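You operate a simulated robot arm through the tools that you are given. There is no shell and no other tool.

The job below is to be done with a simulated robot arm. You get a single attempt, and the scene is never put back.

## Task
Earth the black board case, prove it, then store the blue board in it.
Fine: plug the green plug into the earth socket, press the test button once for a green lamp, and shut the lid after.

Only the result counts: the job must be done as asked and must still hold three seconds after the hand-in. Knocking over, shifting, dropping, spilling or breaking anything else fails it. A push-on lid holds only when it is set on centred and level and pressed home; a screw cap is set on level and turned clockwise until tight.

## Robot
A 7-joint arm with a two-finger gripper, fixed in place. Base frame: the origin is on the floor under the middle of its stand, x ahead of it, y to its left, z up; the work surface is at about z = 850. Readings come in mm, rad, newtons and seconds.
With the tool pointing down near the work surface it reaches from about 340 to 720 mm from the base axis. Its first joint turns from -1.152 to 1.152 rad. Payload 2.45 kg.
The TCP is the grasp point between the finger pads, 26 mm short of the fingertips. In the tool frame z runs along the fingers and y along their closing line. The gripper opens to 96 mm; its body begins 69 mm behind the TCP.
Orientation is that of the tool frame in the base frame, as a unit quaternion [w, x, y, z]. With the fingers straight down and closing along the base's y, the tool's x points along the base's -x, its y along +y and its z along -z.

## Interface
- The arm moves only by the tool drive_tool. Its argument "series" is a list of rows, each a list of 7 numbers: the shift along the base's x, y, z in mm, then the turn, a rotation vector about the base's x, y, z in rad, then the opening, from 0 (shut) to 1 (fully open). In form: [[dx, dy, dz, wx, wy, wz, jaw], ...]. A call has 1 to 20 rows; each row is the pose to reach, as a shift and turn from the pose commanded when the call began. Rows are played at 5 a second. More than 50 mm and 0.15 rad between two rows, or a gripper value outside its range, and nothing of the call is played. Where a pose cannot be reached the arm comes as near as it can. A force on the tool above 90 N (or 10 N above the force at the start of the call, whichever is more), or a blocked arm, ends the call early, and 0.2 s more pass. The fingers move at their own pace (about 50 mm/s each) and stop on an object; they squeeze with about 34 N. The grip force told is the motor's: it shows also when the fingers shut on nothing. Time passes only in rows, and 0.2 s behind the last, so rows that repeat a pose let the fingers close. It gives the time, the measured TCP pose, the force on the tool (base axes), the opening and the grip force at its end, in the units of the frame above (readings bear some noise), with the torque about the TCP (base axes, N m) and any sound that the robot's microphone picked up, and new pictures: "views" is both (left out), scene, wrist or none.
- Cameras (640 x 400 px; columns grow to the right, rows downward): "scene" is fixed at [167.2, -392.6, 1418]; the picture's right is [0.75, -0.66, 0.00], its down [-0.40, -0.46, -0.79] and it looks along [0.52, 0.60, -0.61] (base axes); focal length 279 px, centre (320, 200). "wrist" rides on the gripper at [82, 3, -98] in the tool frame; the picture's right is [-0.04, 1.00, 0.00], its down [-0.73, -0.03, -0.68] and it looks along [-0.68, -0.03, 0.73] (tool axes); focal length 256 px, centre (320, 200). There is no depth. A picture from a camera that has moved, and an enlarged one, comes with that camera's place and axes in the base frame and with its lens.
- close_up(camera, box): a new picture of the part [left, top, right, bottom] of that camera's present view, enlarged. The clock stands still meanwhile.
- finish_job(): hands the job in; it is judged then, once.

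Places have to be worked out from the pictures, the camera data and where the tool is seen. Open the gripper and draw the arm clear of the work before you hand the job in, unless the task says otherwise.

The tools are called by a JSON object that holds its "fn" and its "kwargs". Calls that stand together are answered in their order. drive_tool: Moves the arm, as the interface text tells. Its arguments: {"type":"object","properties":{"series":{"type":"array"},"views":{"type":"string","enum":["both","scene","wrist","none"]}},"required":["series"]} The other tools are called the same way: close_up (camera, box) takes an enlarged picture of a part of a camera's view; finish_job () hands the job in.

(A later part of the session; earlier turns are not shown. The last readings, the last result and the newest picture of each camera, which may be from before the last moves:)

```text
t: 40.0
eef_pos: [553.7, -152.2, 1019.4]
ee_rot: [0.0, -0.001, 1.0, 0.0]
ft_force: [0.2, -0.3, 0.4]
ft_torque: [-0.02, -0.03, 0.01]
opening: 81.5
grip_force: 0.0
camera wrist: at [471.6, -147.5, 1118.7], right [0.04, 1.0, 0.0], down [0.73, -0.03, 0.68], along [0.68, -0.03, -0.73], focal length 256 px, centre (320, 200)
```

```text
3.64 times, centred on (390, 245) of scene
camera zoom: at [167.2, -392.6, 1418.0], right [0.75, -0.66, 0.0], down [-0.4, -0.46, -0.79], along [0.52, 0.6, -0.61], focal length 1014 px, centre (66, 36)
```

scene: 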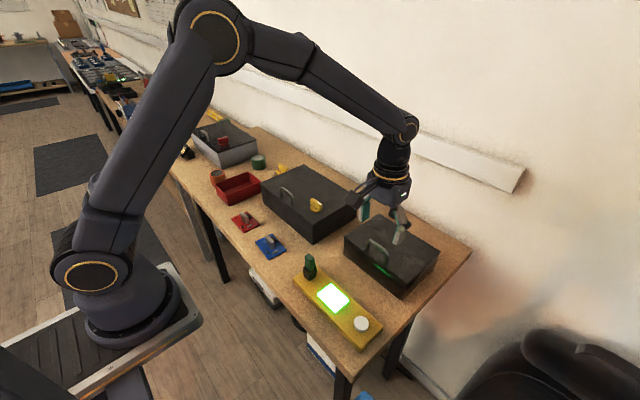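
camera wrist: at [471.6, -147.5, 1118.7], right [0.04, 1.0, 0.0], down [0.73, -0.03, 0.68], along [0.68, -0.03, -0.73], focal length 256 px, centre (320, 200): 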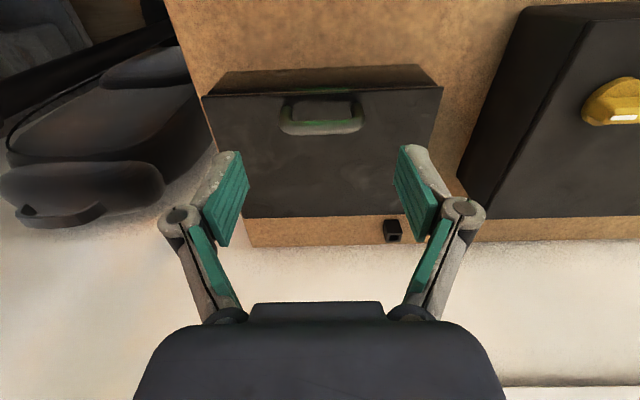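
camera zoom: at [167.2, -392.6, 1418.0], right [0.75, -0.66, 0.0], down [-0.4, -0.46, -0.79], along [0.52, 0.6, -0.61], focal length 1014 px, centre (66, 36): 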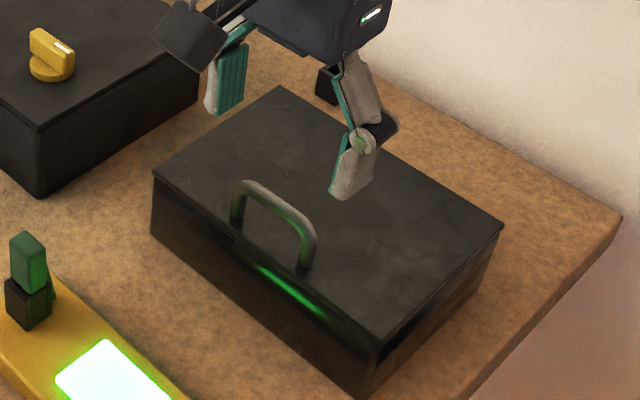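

The handle is symmetric between the fingers in y. Its bar is near x≈559, z≈948; I shift +5 mm in x and lower to z≈985 for a closer check.

{"fn": "drive_tool", "kwargs": {"series": [[3, 0, -12, 0, 0, 0, 0.85], [5, 0, -24, 0, 0, 0, 0.85], [5, 0, -34, 0, 0, 0, 0.85], [5, 0, -34, 0, 0, 0, 0.85]], "views": "wrist"}}

{"fn": "close_up", "kwargs": {"camera": "wrist", "box": [220, 80, 420, 240]}}

{"fn": "close_up", "kwargs": {"camera": "scene", "box": [340, 190, 440, 300]}}

```text
t: 41.0
eef_pos: [558.4, -152.4, 987.0]
ee_rot: [0.0, 0.0, 1.0, 0.0]
ft_force: [0.3, -0.6, 0.0]
ft_torque: [-0.03, 0.02, -0.02]
opening: 81.7
grip_force: 0.0
camera wrist: at [477.0, -147.7, 1084.8], right [0.04, 1.0, 0.0], down [0.73, -0.03, 0.68], along [0.68, -0.03, -0.73], focal length 256 px, centre (320, 200)
```

wrist: 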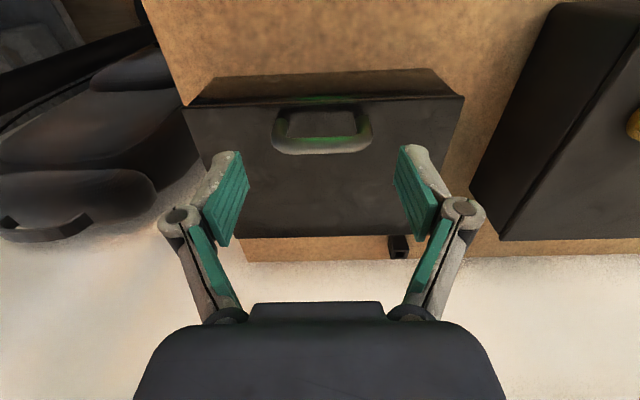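

```text
2.50 times, centred on (320, 160) of wrist
camera zoom: at [477.0, -147.7, 1084.8], right [0.04, 1.0, 0.0], down [0.73, -0.03, 0.68], along [0.68, -0.03, -0.73], focal length 640 px, centre (320, 300)
```

zoom: 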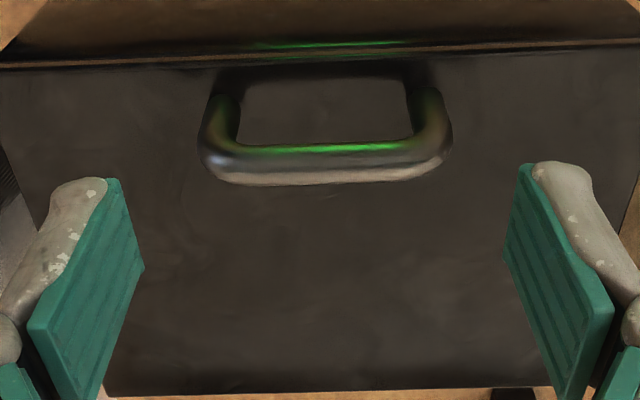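

```text
3.64 times, centred on (390, 245) of scene
camera zoom: at [167.2, -392.6, 1418.0], right [0.75, -0.66, 0.0], down [-0.4, -0.46, -0.79], along [0.52, 0.6, -0.61], focal length 1014 px, centre (66, 36)
```

zoom: 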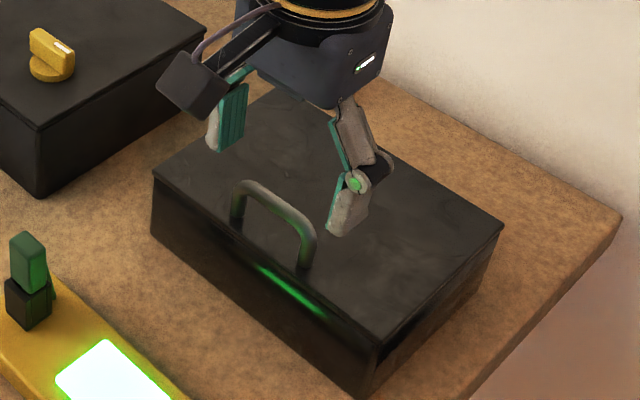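

Combining both wrist views and the scene, the bar is about (568, -150, 936) and the lid top z≈909. I move +9 mm in x and lower to TCP z≈949, so the pads straddle the handle ends.

{"fn": "drive_tool", "kwargs": {"series": [[5, 0, -8, 0, 0, 0, 0.85], [9, 0, -18, 0, 0, 0, 0.85], [9, 0, -28, 0, 0, 0, 0.85], [9, 0, -37, 0, 0, 0, 0.85], [9, 0, -37, 0, 0, 0, 0.85]], "views": "wrist"}}

{"fn": "close_up", "kwargs": {"camera": "wrist", "box": [220, 80, 420, 240]}}

{"fn": "close_up", "kwargs": {"camera": "scene", "box": [350, 210, 420, 280]}}

```text
t: 42.2
eef_pos: [567.4, -152.0, 949.3]
ee_rot: [0.0, -0.001, 1.0, 0.001]
ft_force: [0.3, -0.4, -0.4]
ft_torque: [0.0, -0.02, -0.02]
opening: 81.7
grip_force: 0.0
camera wrist: at [485.2, -148.1, 1047.9], right [0.04, 1.0, 0.0], down [0.73, -0.03, 0.68], along [0.68, -0.03, -0.73], focal length 256 px, centre (320, 200)
```

wrist: 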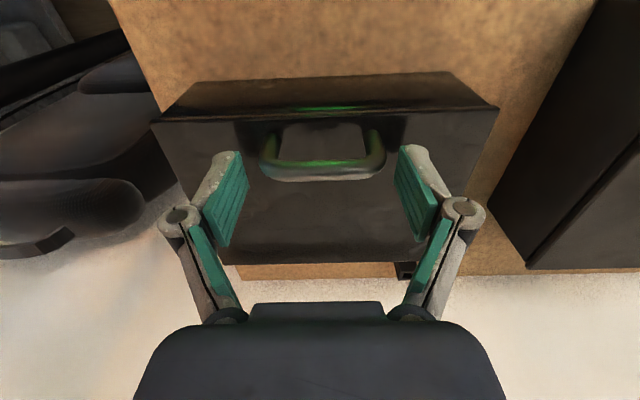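

```text
2.50 times, centred on (320, 160) of wrist
camera zoom: at [485.2, -148.1, 1047.9], right [0.04, 1.0, 0.0], down [0.73, -0.03, 0.68], along [0.68, -0.03, -0.73], focal length 640 px, centre (320, 300)
```

zoom: 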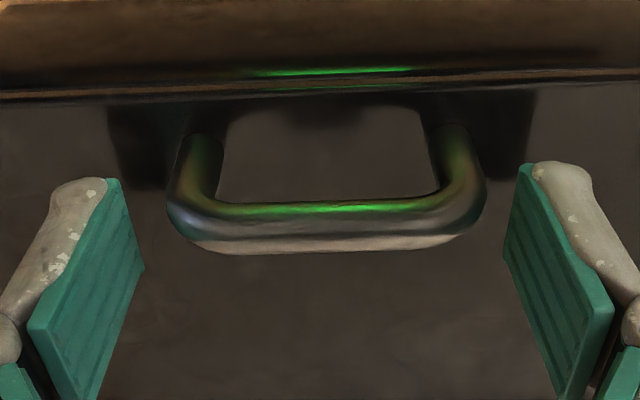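

```text
5.71 times, centred on (385, 245) of scene
camera zoom: at [167.2, -392.6, 1418.0], right [0.75, -0.66, 0.0], down [-0.4, -0.46, -0.79], along [0.52, 0.6, -0.61], focal length 1593 px, centre (-51, -57)
```

zoom: 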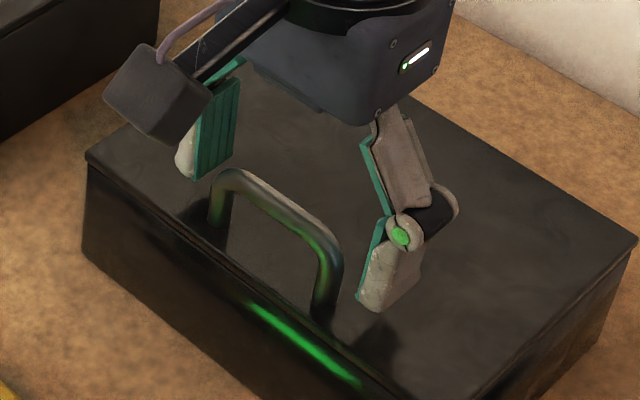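

Comparing finger edge and handle in the scene zoom (and better-conditioned triangulation) shows the bar is actually nearer x≈556, z≈953. I raise slightly and shift back -11.5 mm, then re-check.

{"fn": "drive_tool", "kwargs": {"series": [[0, 0, 7, 0, 0, 0, 0.85], [-6, 0, 12, 0, 0, 0, 0.85], [-11.5, 0, 12, 0, 0, 0, 0.85], [-11.5, 0, 12, 0, 0, 0, 0.85]], "views": "wrist"}}

{"fn": "close_up", "kwargs": {"camera": "wrist", "box": [220, 80, 420, 240]}}

{"fn": "close_up", "kwargs": {"camera": "scene", "box": [350, 210, 420, 280]}}

```text
t: 43.2
eef_pos: [554.7, -152.1, 961.7]
ee_rot: [0.0, 0.0, 1.0, 0.0]
ft_force: [0.2, 0.2, -0.1]
ft_torque: [0.04, 0.0, -0.03]
opening: 81.6
grip_force: 0.0
camera wrist: at [473.2, -147.9, 1059.9], right [0.04, 1.0, 0.0], down [0.73, -0.03, 0.68], along [0.68, -0.03, -0.73], focal length 256 px, centre (320, 200)
```

wrist: 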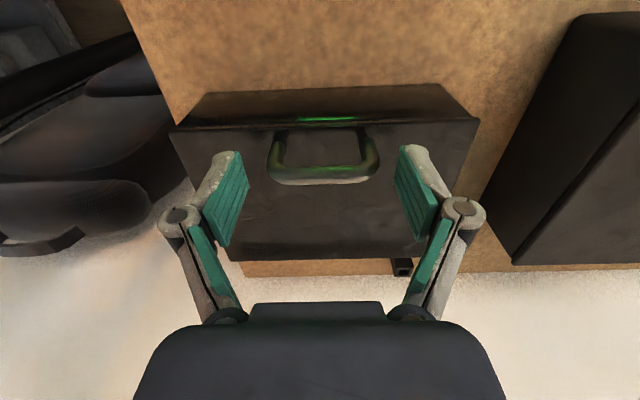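

```text
2.50 times, centred on (320, 160) of wrist
camera zoom: at [473.2, -147.9, 1059.9], right [0.04, 1.0, 0.0], down [0.73, -0.03, 0.68], along [0.68, -0.03, -0.73], focal length 640 px, centre (320, 300)
```

zoom: 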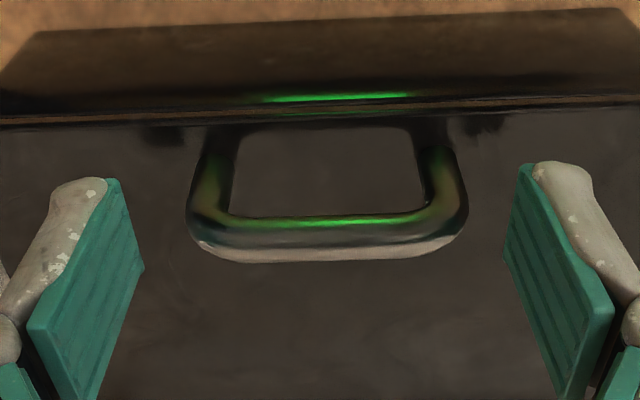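

```text
5.71 times, centred on (385, 245) of scene
camera zoom: at [167.2, -392.6, 1418.0], right [0.75, -0.66, 0.0], down [-0.4, -0.46, -0.79], along [0.52, 0.6, -0.61], focal length 1593 px, centre (-51, -57)
```

zoom: 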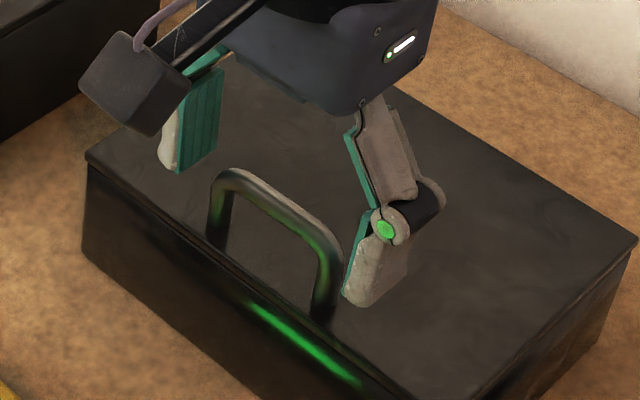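

Using both finger tips and the bar midpoint in the scene view, the bar is about 5 mm above the tips and aligned in x; y needs about +0.9 mm. I lower 10 mm with that correction and close on the handle's ends.

{"fn": "drive_tool", "kwargs": {"series": [[1, 0.9, -5, 0, 0, 0, 0.85], [1, 0.9, -10, 0, 0, 0, 0.85], [1, 0.9, -10, 0, 0, 0, 0.75]], "views": "wrist"}}

{"fn": "close_up", "kwargs": {"camera": "wrist", "box": [220, 80, 420, 240]}}

{"fn": "close_up", "kwargs": {"camera": "scene", "box": [350, 210, 420, 280]}}

```text
t: 44.0
eef_pos: [555.4, -148.8, 951.2]
ee_rot: [0.0, 0.001, 1.0, 0.0]
ft_force: [0.1, 0.7, 0.0]
ft_torque: [0.04, 0.0, -0.03]
opening: 72.1
grip_force: 0.0
camera wrist: at [474.3, -146.1, 1049.7], right [0.04, 1.0, 0.0], down [0.73, -0.03, 0.68], along [0.68, -0.03, -0.73], focal length 256 px, centre (320, 200)
```

wrist: 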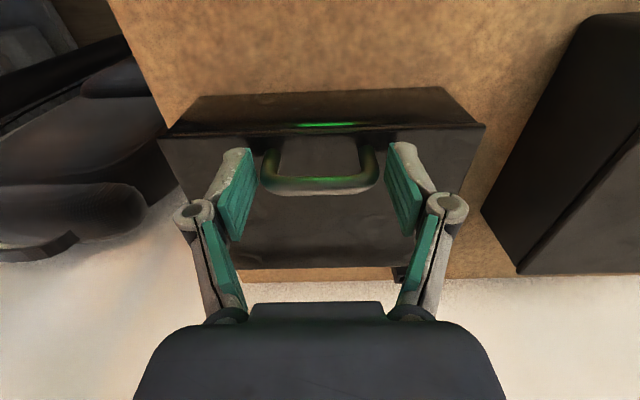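

```text
2.50 times, centred on (320, 160) of wrist
camera zoom: at [474.3, -146.1, 1049.7], right [0.04, 1.0, 0.0], down [0.73, -0.03, 0.68], along [0.68, -0.03, -0.73], focal length 640 px, centre (320, 300)
```

zoom: 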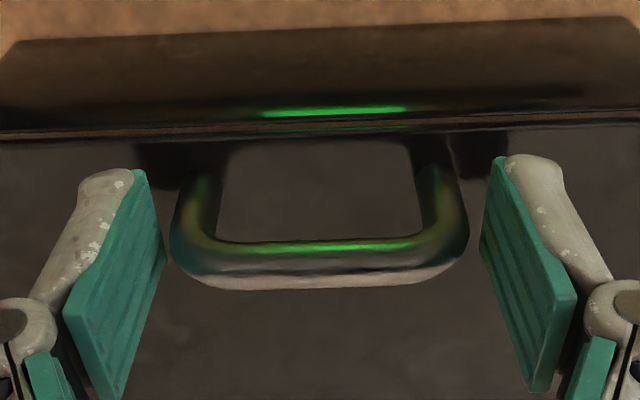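

```text
5.71 times, centred on (385, 245) of scene
camera zoom: at [167.2, -392.6, 1418.0], right [0.75, -0.66, 0.0], down [-0.4, -0.46, -0.79], along [0.52, 0.6, -0.61], focal length 1593 px, centre (-51, -57)
```

zoom: 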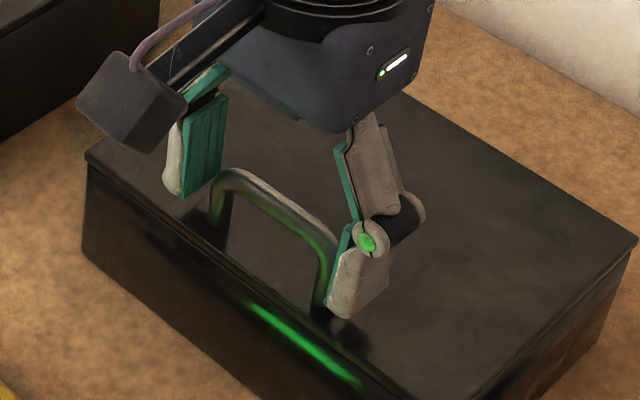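

The handle ends are centred between the pads, bar about 13 mm above the tips. Closing the gripper on it now.

{"fn": "drive_tool", "kwargs": {"series": [[0, 0, 0, 0, 0, 0, 0.65], [0, 0, 0, 0, 0, 0, 0.55], [0, 0, 0, 0, 0, 0, 0.4], [0, 0, 0, 0, 0, 0, 0.4], [0, 0, 0, 0, 0, 0, 0.4]], "views": "wrist"}}

{"fn": "close_up", "kwargs": {"camera": "wrist", "box": [220, 80, 420, 240]}}

{"fn": "close_up", "kwargs": {"camera": "scene", "box": [350, 210, 420, 280]}}

```text
t: 45.2
eef_pos: [557.1, -150.9, 952.4]
ee_rot: [0.0, 0.001, 1.0, -0.001]
ft_force: [-0.5, -6.7, 1.8]
ft_torque: [-0.1, -0.13, 0.01]
opening: 63.7
grip_force: 45.0
camera wrist: at [474.2, -146.8, 1050.0], right [0.04, 1.0, 0.0], down [0.73, -0.03, 0.68], along [0.68, -0.03, -0.73], focal length 256 px, centre (320, 200)
```

wrist: 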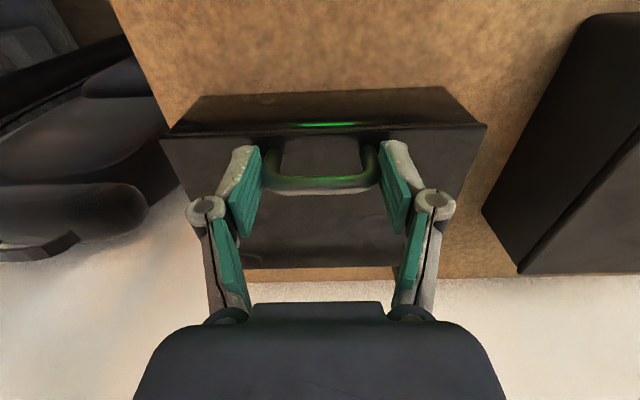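

```text
2.50 times, centred on (320, 160) of wrist
camera zoom: at [474.2, -146.8, 1050.0], right [0.04, 1.0, 0.0], down [0.73, -0.03, 0.68], along [0.68, -0.03, -0.73], focal length 640 px, centre (320, 300)
```

zoom: 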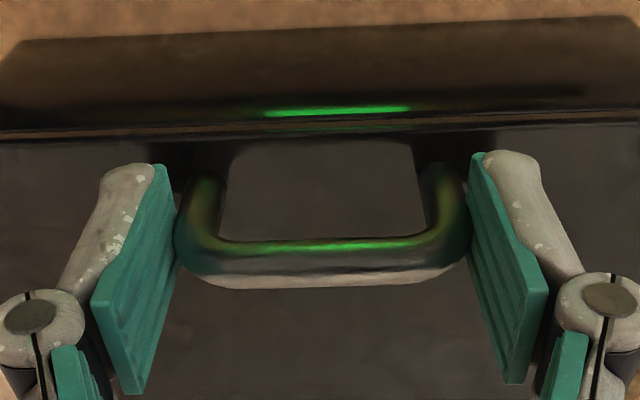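

```text
5.71 times, centred on (385, 245) of scene
camera zoom: at [167.2, -392.7, 1418.0], right [0.75, -0.66, 0.0], down [-0.4, -0.46, -0.79], along [0.52, 0.6, -0.61], focal length 1593 px, centre (-51, -57)
```

zoom: 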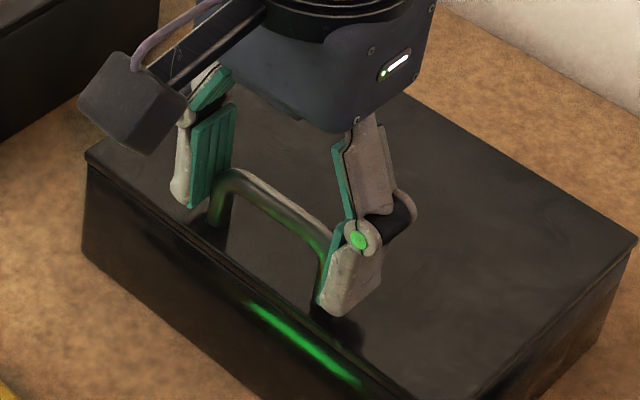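

Gripped at 63.7 mm, with a small -y reaction I'll ease by shifting 0.7 mm. Then I test a small lift along a hinge arc (about 5°) and look at whether the lid hinges at the back.

{"fn": "drive_tool", "kwargs": {"series": [[0, -0.7, 0, 0, 0, 0, 0.4], [0.8, -0.7, 3, 0, 0, 0, 0.4], [1.7, -0.7, 6, 0, 0, 0, 0.4], [2.6, -0.7, 9, 0, 0, 0, 0.4], [3.4, -0.7, 11.3, 0, 0, 0, 0.4], [3.4, -0.7, 11.3, 0, 0, 0, 0.4]], "views": "both"}}

{"fn": "close_up", "kwargs": {"camera": "scene", "box": [330, 190, 450, 305]}}

{"fn": "close_up", "kwargs": {"camera": "wrist", "box": [150, 60, 490, 280]}}

```text
t: 46.6
eef_pos: [558.8, -149.8, 961.5]
ee_rot: [-0.003, 0.001, 1.0, 0.0]
ft_force: [-13.4, -4.2, -8.0]
ft_torque: [0.11, 1.49, -0.01]
opening: 63.9
grip_force: 44.9
camera wrist: at [476.3, -147.1, 1060.7], right [0.04, 1.0, 0.0], down [0.74, -0.03, 0.67], along [0.67, -0.03, -0.74], focal length 256 px, centre (320, 200)
```

scene: 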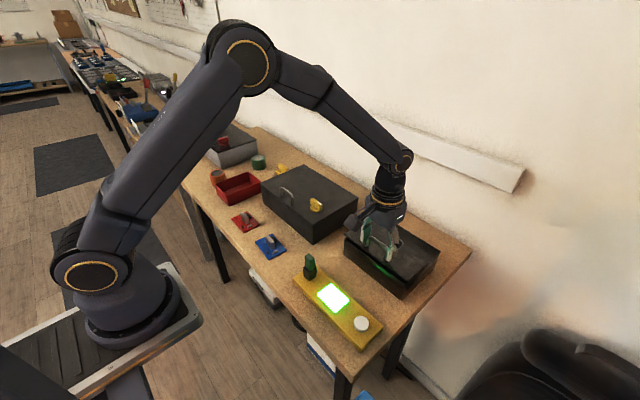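
wrist: 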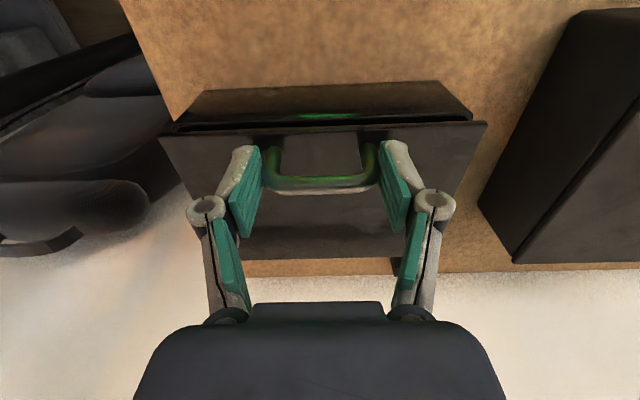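

```text
3.48 times, centred on (390, 248) of scene
camera zoom: at [167.0, -392.7, 1418.0], right [0.75, -0.66, 0.0], down [-0.4, -0.46, -0.79], along [0.52, 0.6, -0.61], focal length 970 px, centre (76, 35)
```

zoom: 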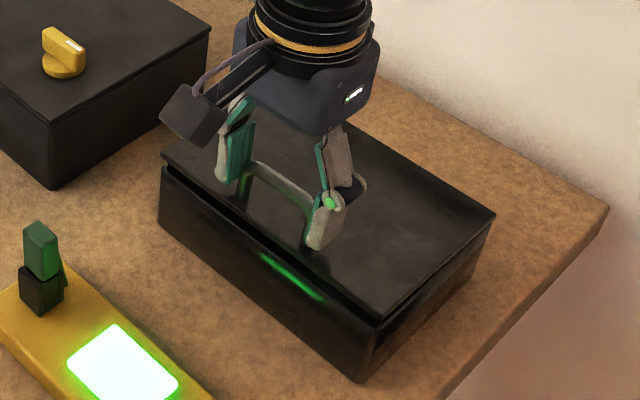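

```text
1.82 times, centred on (320, 170) of wrist
camera zoom: at [476.3, -147.1, 1060.7], right [0.04, 1.0, 0.0], down [0.74, -0.03, 0.67], along [0.67, -0.03, -0.74], focal length 465 px, centre (320, 254)
```

zoom: 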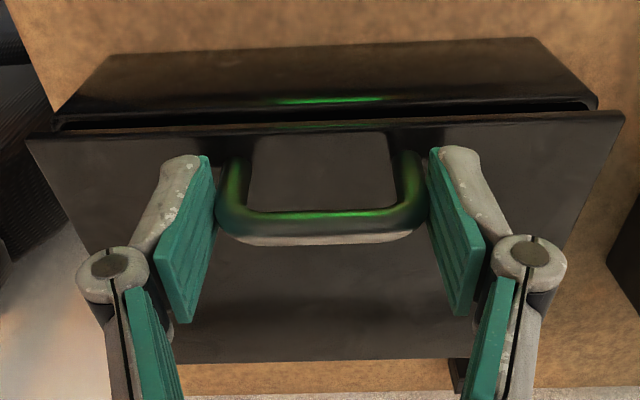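

The lid hinges at the back edge as hoped, but gripping the handle ends drags with 1.5 Nm of friction torque. I'll lower the lid back, release, and instead grip the round bar across x (tool turned 90°) so it can pivot freely.

{"fn": "drive_tool", "kwargs": {"series": [[-1.5, 0, -4, 0, 0, 0, 0.4], [-2.6, 0, -8, 0, 0, 0, 0.4], [-3.4, 0, -11.3, 0, 0, 0, 0.4], [-3.4, 0, -11.3, 0, 0, 0, 0.4], [-3.4, 0.7, -11, 0, 0, 0, 0.6], [-3.4, 0.7, -11, 0, 0, 0, 0.8], [-3.4, 0.7, -11, 0, 0, 0, 0.85]], "views": "both"}}

{"fn": "close_up", "kwargs": {"camera": "scene", "box": [330, 190, 450, 305]}}

```text
t: 48.2
eef_pos: [555.7, -150.8, 952.0]
ee_rot: [-0.001, 0.0, 1.0, 0.0]
ft_force: [0.2, 0.5, 0.3]
ft_torque: [-0.04, -0.02, -0.03]
opening: 81.5
grip_force: 0.0
camera wrist: at [474.2, -147.0, 1049.8], right [0.04, 1.0, 0.0], down [0.73, -0.03, 0.68], along [0.68, -0.03, -0.73], focal length 256 px, centre (320, 200)
```

scene: 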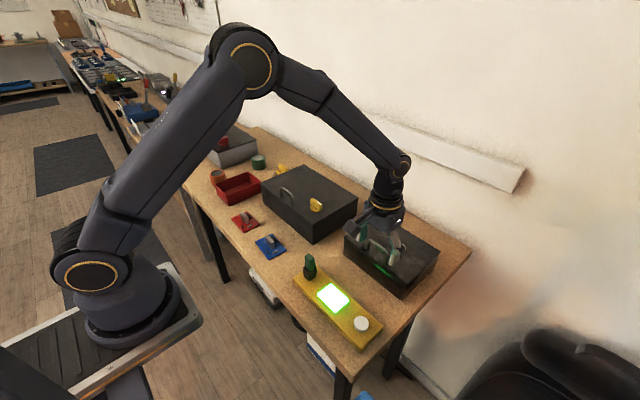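
wrist: 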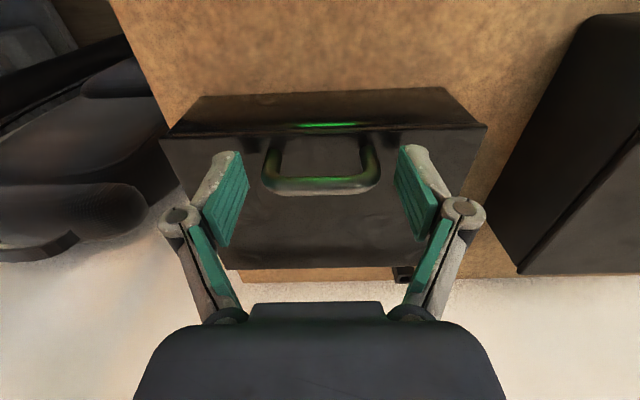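

```text
3.48 times, centred on (390, 248) of scene
camera zoom: at [167.2, -392.6, 1418.0], right [0.75, -0.66, 0.0], down [-0.4, -0.46, -0.79], along [0.52, 0.6, -0.61], focal length 970 px, centre (76, 35)
```

zoom: 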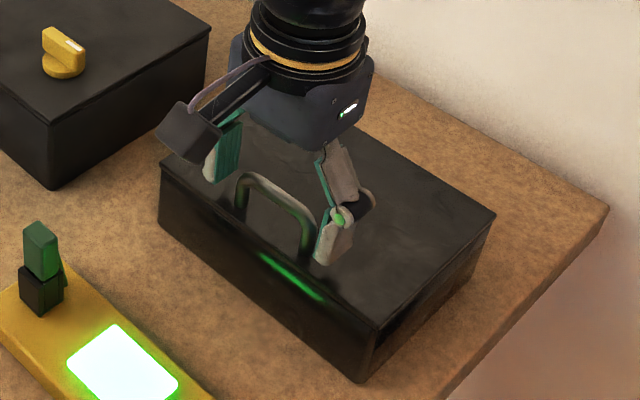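

Lid is closed again and the case hasn't moved. I rise, yaw the tool by -90°, with a smaller jaw opening for gripping the bar.

{"fn": "drive_tool", "kwargs": {"series": [[0, 0, 30, 0, 0, 0, 0.85], [0, 0, 60, 0, 0, 0, 0.7], [0, 0, 60, 0, 0, -0.14, 0.5], [0, 0, 60, 0, 0, -0.28, 0.5], [0, 0, 60, 0, 0, -0.42, 0.5], [0, 0, 60, 0, 0, -0.56, 0.5], [0, 0, 60, 0, 0, -0.7, 0.5], [0, 0, 60, 0, 0, -0.84, 0.5], [0, 0, 60, 0, 0, -0.98, 0.5], [0, 0, 60, 0, 0, -1.12, 0.5], [0, 0, 60, 0, 0, -1.26, 0.5], [0, 0, 60, 0, 0, -1.4, 0.5], [0, 0, 60, 0, 0, -1.5, 0.5], [0, 0, 60, 0, 0, -1.5708, 0.5], [0, 0, 60, 0, 0, -1.5708, 0.5]], "views": "both"}}

{"fn": "close_up", "kwargs": {"camera": "wrist", "box": [200, 60, 440, 240]}}

{"fn": "close_up", "kwargs": {"camera": "scene", "box": [330, 180, 430, 285]}}

```text
t: 51.4
eef_pos: [556.5, -149.9, 1011.8]
ee_rot: [-0.001, 0.708, 0.706, 0.0]
ft_force: [0.2, 0.6, 0.0]
ft_torque: [0.02, 0.0, -0.02]
opening: 47.8
grip_force: 0.0
camera wrist: at [559.7, -69.1, 1109.3], right [1.0, -0.04, 0.0], down [-0.03, -0.73, 0.68], along [-0.03, -0.68, -0.73], focal length 256 px, centre (320, 200)
```

scene: 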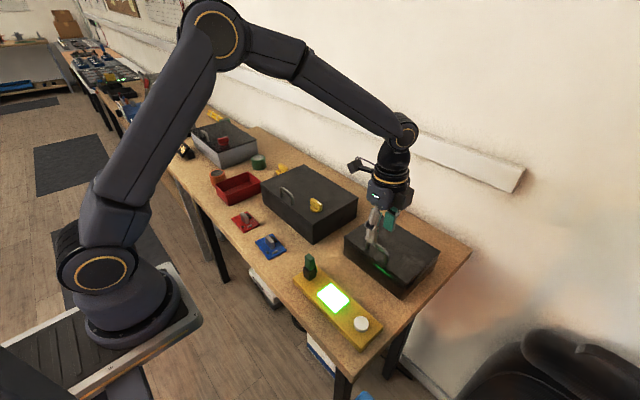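
wrist: 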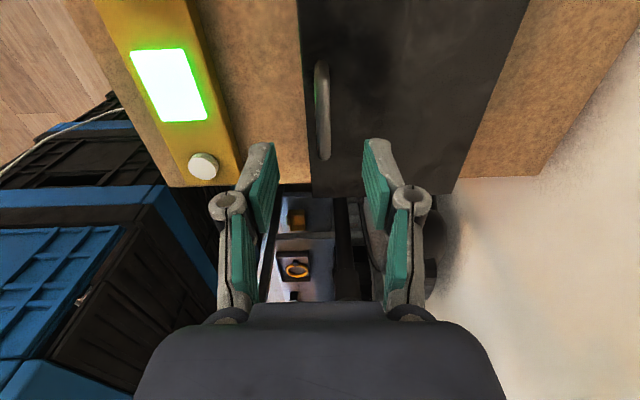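

```text
2.22 times, centred on (320, 150) of wrist
camera zoom: at [559.7, -69.1, 1109.3], right [1.0, -0.04, 0.0], down [-0.03, -0.73, 0.68], along [-0.03, -0.68, -0.73], focal length 569 px, centre (320, 311)
```

zoom: 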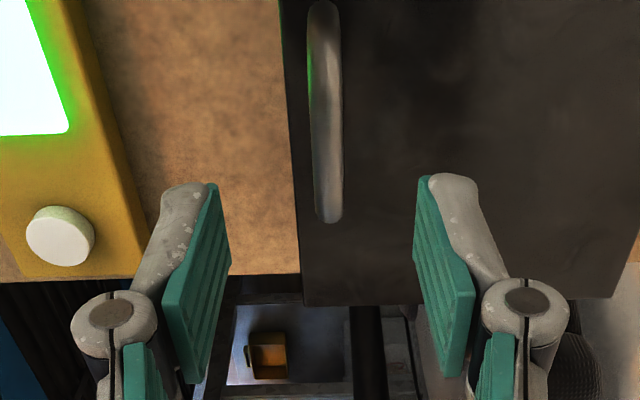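

```text
3.81 times, centred on (380, 232) of scene
camera zoom: at [167.2, -392.6, 1418.0], right [0.75, -0.66, 0.0], down [-0.4, -0.46, -0.79], along [0.52, 0.6, -0.61], focal length 1062 px, centre (91, 76)
```

zoom: 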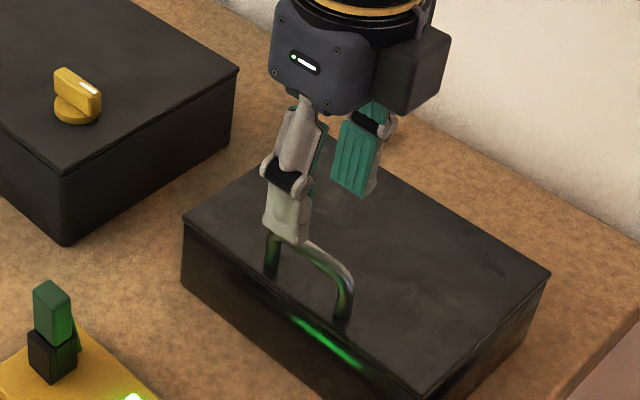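

The bar now shows centred between the fingers: x≈558, mid y≈-150, z≈952. I shift +1.5 mm in x and lower so the bar lies about 18 mm above the tips.

{"fn": "drive_tool", "kwargs": {"series": [[1.5, 0, -15, 0, 0, 0, 0.5], [1.5, 0, -30, 0, 0, 0, 0.5], [1.5, 0, -42, 0, 0, 0, 0.5], [1.5, 0, -52, 0, 0, 0, 0.5], [1.5, 0, -52, 0, 0, 0, 0.5]], "views": "wrist"}}

{"fn": "close_up", "kwargs": {"camera": "wrist", "box": [200, 60, 440, 240]}}

{"fn": "close_up", "kwargs": {"camera": "scene", "box": [340, 200, 420, 285]}}

```text
t: 52.6
eef_pos: [557.9, -151.9, 959.1]
ee_rot: [0.0, 0.707, 0.707, 0.0]
ft_force: [-0.1, 0.5, 0.4]
ft_torque: [-0.02, 0.01, 0.01]
opening: 48.0
grip_force: 0.1
camera wrist: at [560.7, -68.6, 1057.6], right [1.0, -0.04, 0.0], down [-0.03, -0.73, 0.68], along [-0.03, -0.68, -0.73], focal length 256 px, centre (320, 200)
```

wrist: 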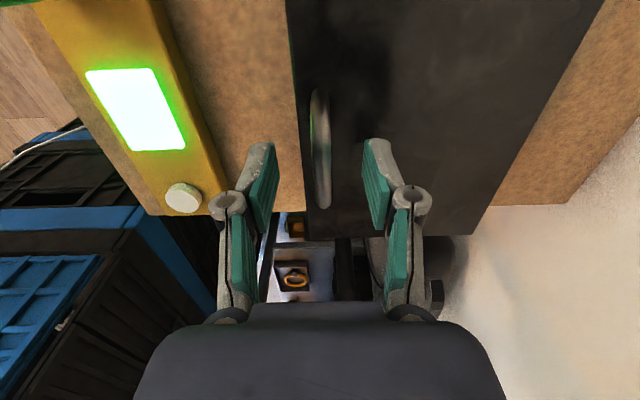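

```text
2.22 times, centred on (320, 150) of wrist
camera zoom: at [560.7, -68.6, 1057.6], right [1.0, -0.04, 0.0], down [-0.03, -0.73, 0.68], along [-0.03, -0.68, -0.73], focal length 569 px, centre (320, 311)
```

zoom: 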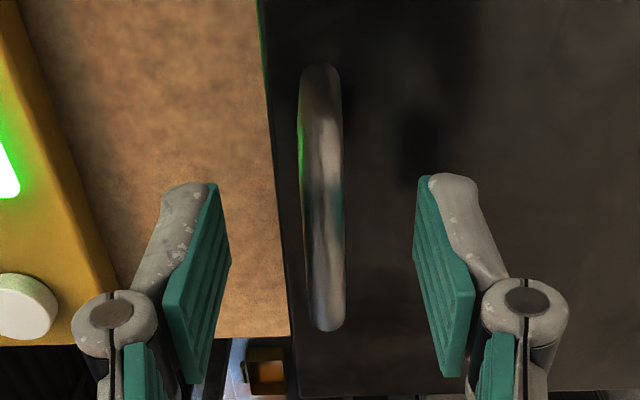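

```text
4.71 times, centred on (380, 242) of scene
camera zoom: at [167.2, -392.6, 1418.0], right [0.75, -0.66, 0.0], down [-0.4, -0.46, -0.79], along [0.52, 0.6, -0.61], focal length 1312 px, centre (38, 0)
```

zoom: 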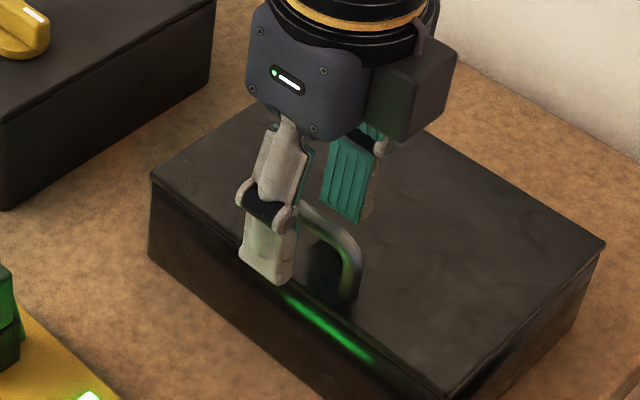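

The bar is centred between the pads. I close on it.

{"fn": "drive_tool", "kwargs": {"series": [[0, 0, 0, 0, 0, 0, 0.3], [0, 0, 0, 0, 0, 0, 0.1], [0, 0, 0, 0, 0, 0, 0], [0, 0, 0, 0, 0, 0, 0]], "views": "wrist"}}

{"fn": "close_up", "kwargs": {"camera": "wrist", "box": [200, 60, 440, 240]}}

{"fn": "close_up", "kwargs": {"camera": "scene", "box": [340, 200, 420, 285]}}

```text
t: 53.6
eef_pos: [559.8, -149.0, 959.2]
ee_rot: [0.0, 0.707, 0.707, 0.001]
ft_force: [8.0, -1.2, -2.7]
ft_torque: [-0.1, -0.13, -0.02]
opening: 8.6
grip_force: 36.5
camera wrist: at [561.6, -68.5, 1058.0], right [1.0, -0.04, 0.0], down [-0.03, -0.73, 0.68], along [-0.03, -0.68, -0.73], focal length 256 px, centre (320, 200)
```

wrist: 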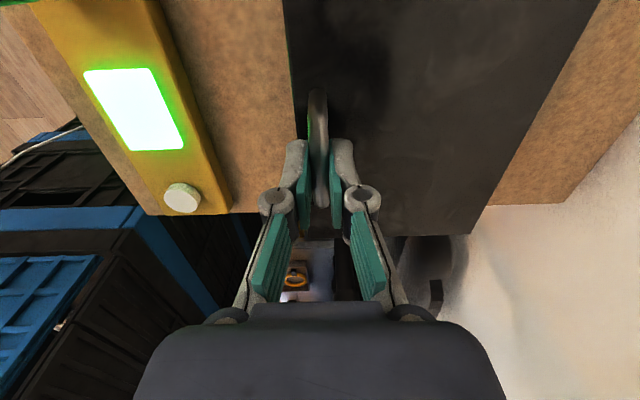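

```text
2.22 times, centred on (320, 150) of wrist
camera zoom: at [561.6, -68.5, 1058.0], right [1.0, -0.04, 0.0], down [-0.03, -0.73, 0.68], along [-0.03, -0.68, -0.73], focal length 569 px, centre (320, 311)
```

zoom: 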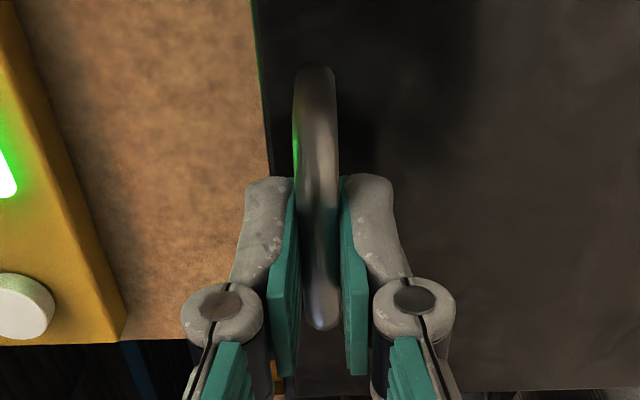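

```text
4.71 times, centred on (380, 242) of scene
camera zoom: at [167.5, -392.6, 1418.0], right [0.75, -0.66, 0.0], down [-0.4, -0.46, -0.79], along [0.52, 0.6, -0.61], focal length 1312 px, centre (38, 0)
```

zoom: 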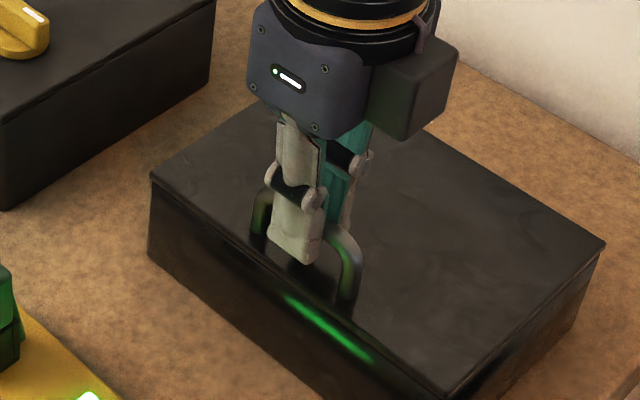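

Bar gripped (8.6 mm thick), and it sits about 1.5 mm further in +x. For knuckle clearance against the lid edge when it's upright, I'll regrip with the bar nearer the fingertips: open, rise 9 mm, shift +1.5 mm, and close.

{"fn": "drive_tool", "kwargs": {"series": [[0, 0, 0, 0, 0, 0, 0.2], [1.5, 0, 0, 0, 0, 0, 0.25], [1.7, 0, 5, 0, 0, 0, 0.25], [1.7, 0, 9, 0, 0, 0, 0.25], [1.7, 0, 9, 0, 0, 0, 0.1], [1.7, 0, 9, 0, 0, 0, 0], [1.7, 0, 9, 0, 0, 0, 0]], "views": "wrist"}}

{"fn": "close_up", "kwargs": {"camera": "scene", "box": [340, 200, 420, 285]}}

```text
t: 55.2
eef_pos: [559.3, -150.5, 968.3]
ee_rot: [0.0, 0.707, 0.707, -0.001]
ft_force: [-2.9, 1.9, 0.7]
ft_torque: [0.03, 0.08, -0.03]
opening: 9.4
grip_force: 36.9
camera wrist: at [562.0, -68.7, 1066.7], right [1.0, -0.04, 0.0], down [-0.03, -0.73, 0.68], along [-0.03, -0.68, -0.73], focal length 256 px, centre (320, 200)
```

wrist: 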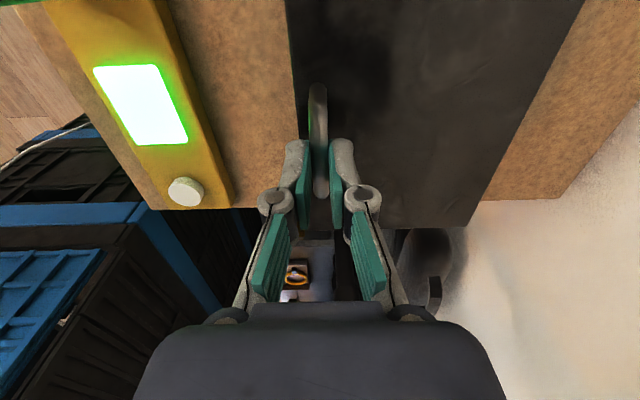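

```text
4.71 times, centred on (380, 242) of scene
camera zoom: at [167.1, -392.5, 1418.0], right [0.75, -0.66, 0.0], down [-0.4, -0.46, -0.79], along [0.52, 0.6, -0.61], focal length 1312 px, centre (38, 0)
```

zoom: 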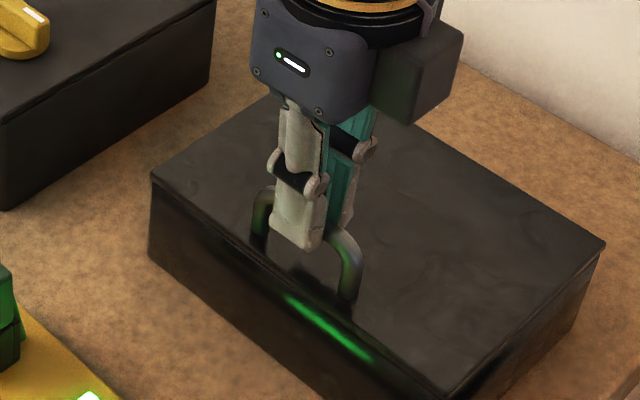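

Gripped well with small forces. I begin the hinge arc: first 10° (dx≈8, dz≈21), then check forces.

{"fn": "drive_tool", "kwargs": {"series": [[1.4, 0, 4.2, 0, 0, 0, 0], [2.9, 0, 8.4, 0, 0, 0, 0], [4.6, 0, 12.6, 0, 0, 0, 0], [6.5, 0, 16.6, 0, 0, 0, 0], [8.4, 0, 20.6, 0, 0, 0, 0], [8.4, 0, 20.6, 0, 0, 0, 0]], "views": "both"}}

{"fn": "close_up", "kwargs": {"camera": "scene", "box": [330, 180, 450, 305]}}

```text
t: 56.6
eef_pos: [567.1, -149.6, 988.7]
ee_rot: [-0.002, 0.707, 0.707, -0.001]
ft_force: [-28.1, 1.6, 10.8]
ft_torque: [-0.27, 0.63, -0.26]
opening: 9.4
grip_force: 36.7
camera wrist: at [569.8, -68.8, 1087.7], right [1.0, -0.04, -0.01], down [-0.03, -0.73, 0.68], along [-0.03, -0.68, -0.73], focal length 256 px, centre (320, 200)
```

scene: 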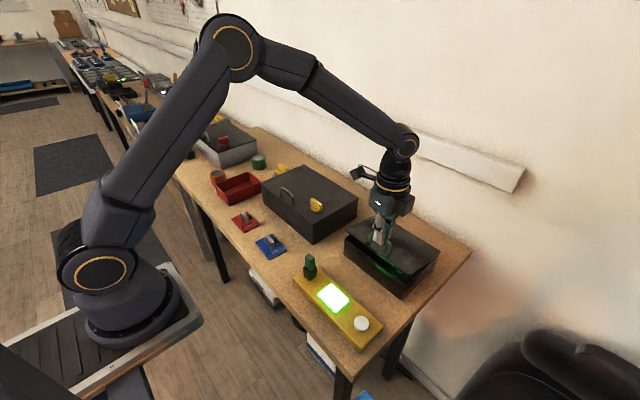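
wrist: 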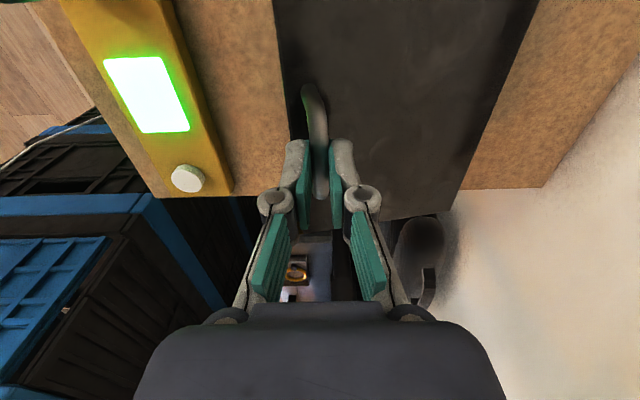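

```text
3.20 times, centred on (390, 242) of scene
camera zoom: at [166.3, -392.4, 1418.2], right [0.75, -0.66, 0.0], down [-0.4, -0.46, -0.79], along [0.52, 0.6, -0.61], focal length 892 px, centre (96, 64)
```

zoom: 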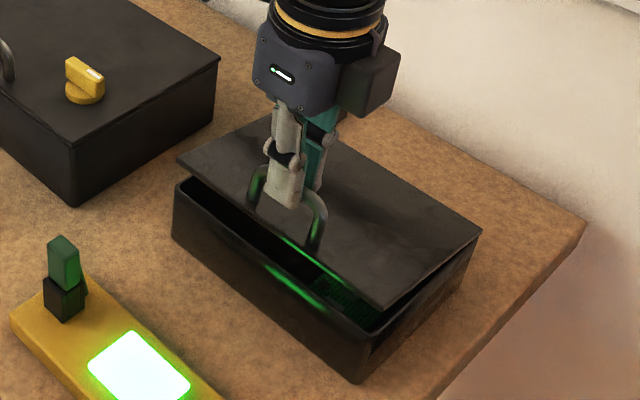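

The lid is opening on its back hinge, but Fx of -28 N says my arc goes too far in +x. I back off 2.5 mm in x and read again.

{"fn": "drive_tool", "kwargs": {"series": [[-1.5, 0, 0, 0, 0, 0, 0], [-2.5, 0, 0, 0, 0, 0, 0], [-2.5, 0, 0, 0, 0, 0, 0]], "views": "none"}}

```text
t: 57.4
eef_pos: [565.9, -149.7, 988.7]
ee_rot: [0.001, 0.707, 0.707, 0.001]
ft_force: [-7.5, -3.3, 3.6]
ft_torque: [0.63, 0.13, -0.27]
opening: 9.3
grip_force: 36.4
```

Force dropped to -7.5 N; refitting, the bar is only about 21 mm above the hinge axis (radius ≈124). I continue to 20° with the corrected arc.

{"fn": "drive_tool", "kwargs": {"series": [[-0.4, 0, 1, 0, 0, 0, 0], [1.1, 0, 5.3, 0, 0, 0, 0], [3.3, 0, 10.3, 0, 0, 0, 0], [5.7, 0, 15.1, 0, 0, 0, 0], [8.2, 0, 19.9, 0, 0, 0, 0], [8.2, 0, 19.9, 0, 0, 0, 0]], "views": "scene"}}

{"fn": "close_up", "kwargs": {"camera": "scene", "box": [330, 180, 450, 305]}}

```text
t: 58.8
eef_pos: [576.4, -149.9, 1008.7]
ee_rot: [0.002, 0.707, 0.707, 0.001]
ft_force: [26.5, -1.0, -18.4]
ft_torque: [-0.03, -0.48, -0.48]
opening: 9.3
grip_force: 36.2
```

scene: 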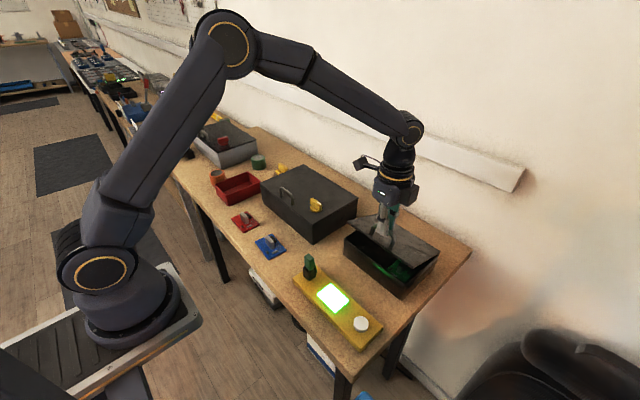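

```text
3.20 times, centred on (390, 242) of scene
camera zoom: at [168.3, -392.7, 1417.8], right [0.75, -0.66, 0.0], down [-0.4, -0.46, -0.79], along [0.52, 0.6, -0.61], focal length 892 px, centre (96, 64)
```

zoom: 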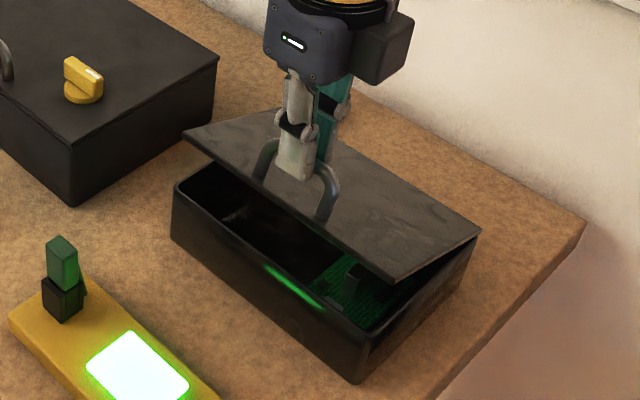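

Now Fx is +26 N, so the true arc lies between my two fits (bar about 28 mm above the hinge). I correct +2.4 mm and go on to 30°.

{"fn": "drive_tool", "kwargs": {"series": [[1.2, 0, -0.2, 0, 0, 0, 0], [2.4, 0, -0.2, 0, 0, 0, 0], [5.5, 0, 4.2, 0, 0, 0, 0], [8.7, 0, 8.5, 0, 0, 0, 0], [12.2, 0, 12.7, 0, 0, 0, 0], [15.8, 0, 16.8, 0, 0, 0, 0], [15.8, 0, 16.8, 0, 0, 0, 0]], "views": "scene"}}

{"fn": "close_up", "kwargs": {"camera": "scene", "box": [330, 160, 450, 305]}}

```text
t: 60.4
eef_pos: [589.2, -149.8, 1024.5]
ee_rot: [0.0, 0.708, 0.706, 0.0]
ft_force: [0.2, 0.7, -1.9]
ft_torque: [0.1, 0.07, -0.56]
opening: 9.3
grip_force: 37.0
```

scene: 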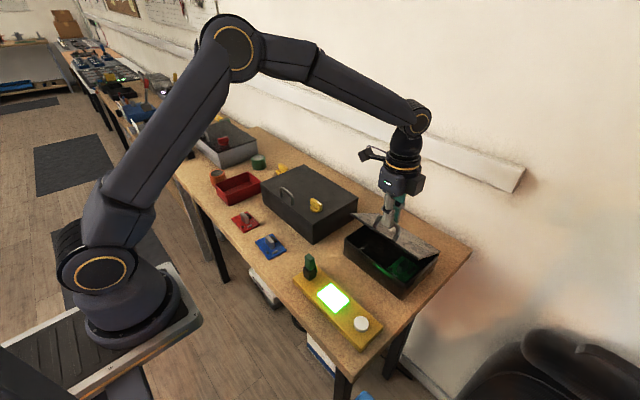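

```text
2.76 times, centred on (390, 232) of scene
camera zoom: at [167.3, -392.6, 1418.0], right [0.75, -0.66, 0.0], down [-0.4, -0.46, -0.79], along [0.52, 0.6, -0.61], focal length 769 px, centre (127, 110)
```

zoom: 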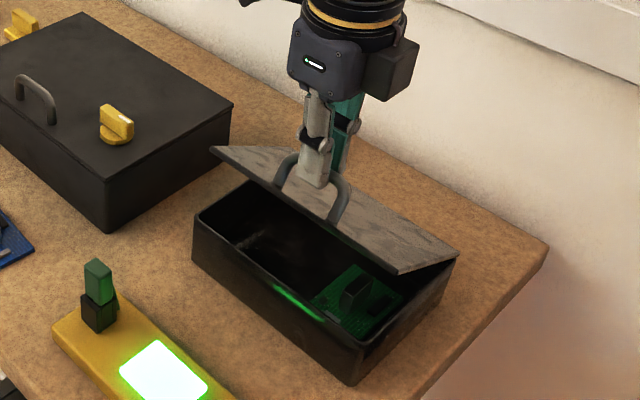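

Forces are near zero now – the arc fits. I also see another board already inside the case on the -y side; the +y half is free. Continuing to 50°.

{"fn": "drive_tool", "kwargs": {"series": [[3.8, 0, 3.9, 0, 0, 0, 0], [7.8, 0, 7.6, 0, 0, 0, 0], [12, 0, 11.2, 0, 0, 0, 0], [16.2, 0, 14.6, 0, 0, 0, 0], [20.7, 0, 17.8, 0, 0, 0, 0], [25.2, 0, 20.8, 0, 0, 0, 0], [29.9, 0, 23.6, 0, 0, 0, 0], [34.7, 0, 26.2, 0, 0, 0, 0], [34.7, 0, 26.2, 0, 0, 0, 0]], "views": "scene"}}

{"fn": "close_up", "kwargs": {"camera": "scene", "box": [330, 160, 450, 305]}}

```text
t: 62.4
eef_pos: [625.6, -151.0, 1052.6]
ee_rot: [0.001, 0.708, 0.706, 0.0]
ft_force: [-0.4, -0.2, -1.3]
ft_torque: [-0.35, 0.04, -0.83]
opening: 9.4
grip_force: 37.1
```

scene: 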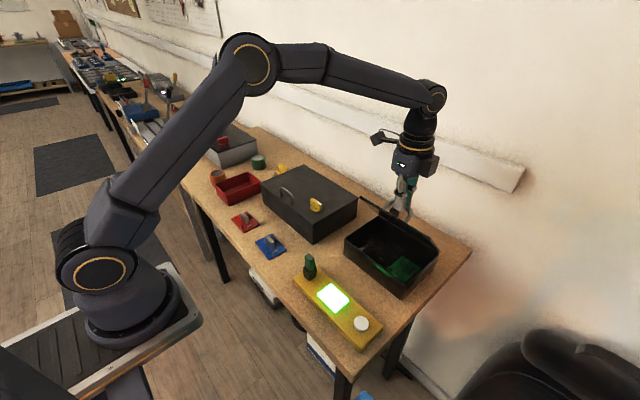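

```text
2.76 times, centred on (390, 232) of scene
camera zoom: at [167.3, -392.6, 1418.0], right [0.75, -0.66, 0.0], down [-0.4, -0.46, -0.79], along [0.52, 0.6, -0.61], focal length 769 px, centre (127, 110)
```

zoom: 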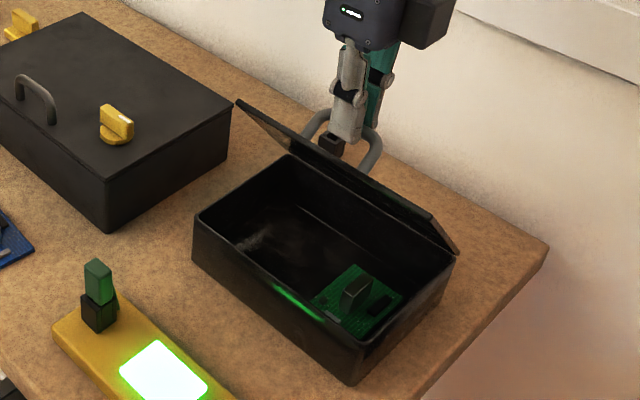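

Forces remain near zero at about 50°. Continuing to 70°.

{"fn": "drive_tool", "kwargs": {"series": [[5, 0, 2.3, 0, 0, 0, 0], [10, 0, 4.5, 0, 0, 0, 0], [15, 0, 6.4, 0, 0, 0, 0], [20.3, 0, 8.2, 0, 0, 0, 0], [25.5, 0, 9.7, 0, 0, 0, 0], [30.8, 0, 10.9, 0, 0, 0, 0], [36.2, 0, 12, 0, 0, 0, 0], [41.6, 0, 12.8, 0, 0, 0, 0], [41.6, 0, 12.8, 0, 0, 0, 0]], "views": "scene"}}

{"fn": "close_up", "kwargs": {"camera": "scene", "box": [330, 140, 450, 305]}}

```text
t: 64.4
eef_pos: [665.9, -149.7, 1065.9]
ee_rot: [0.001, 0.708, 0.706, 0.0]
ft_force: [-1.2, -1.4, 1.8]
ft_torque: [-0.68, 0.05, -0.87]
opening: 9.4
grip_force: 37.2
```

scene: 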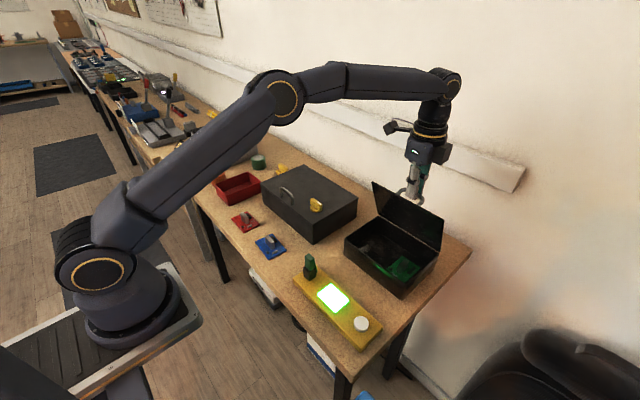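

```text
2.42 times, centred on (390, 222) of scene
camera zoom: at [167.2, -392.6, 1418.0], right [0.75, -0.66, 0.0], down [-0.4, -0.46, -0.79], along [0.52, 0.6, -0.61], focal length 676 px, centre (150, 146)
```

zoom: 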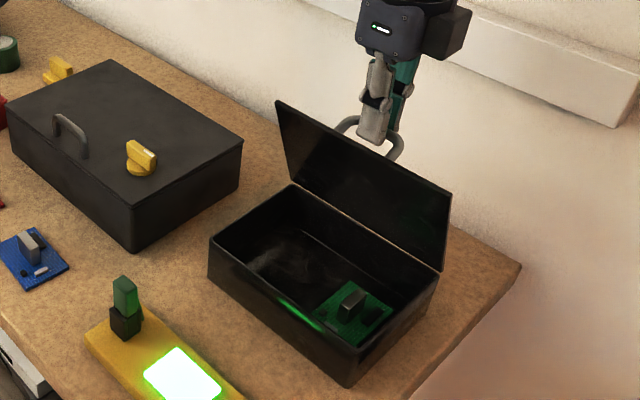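

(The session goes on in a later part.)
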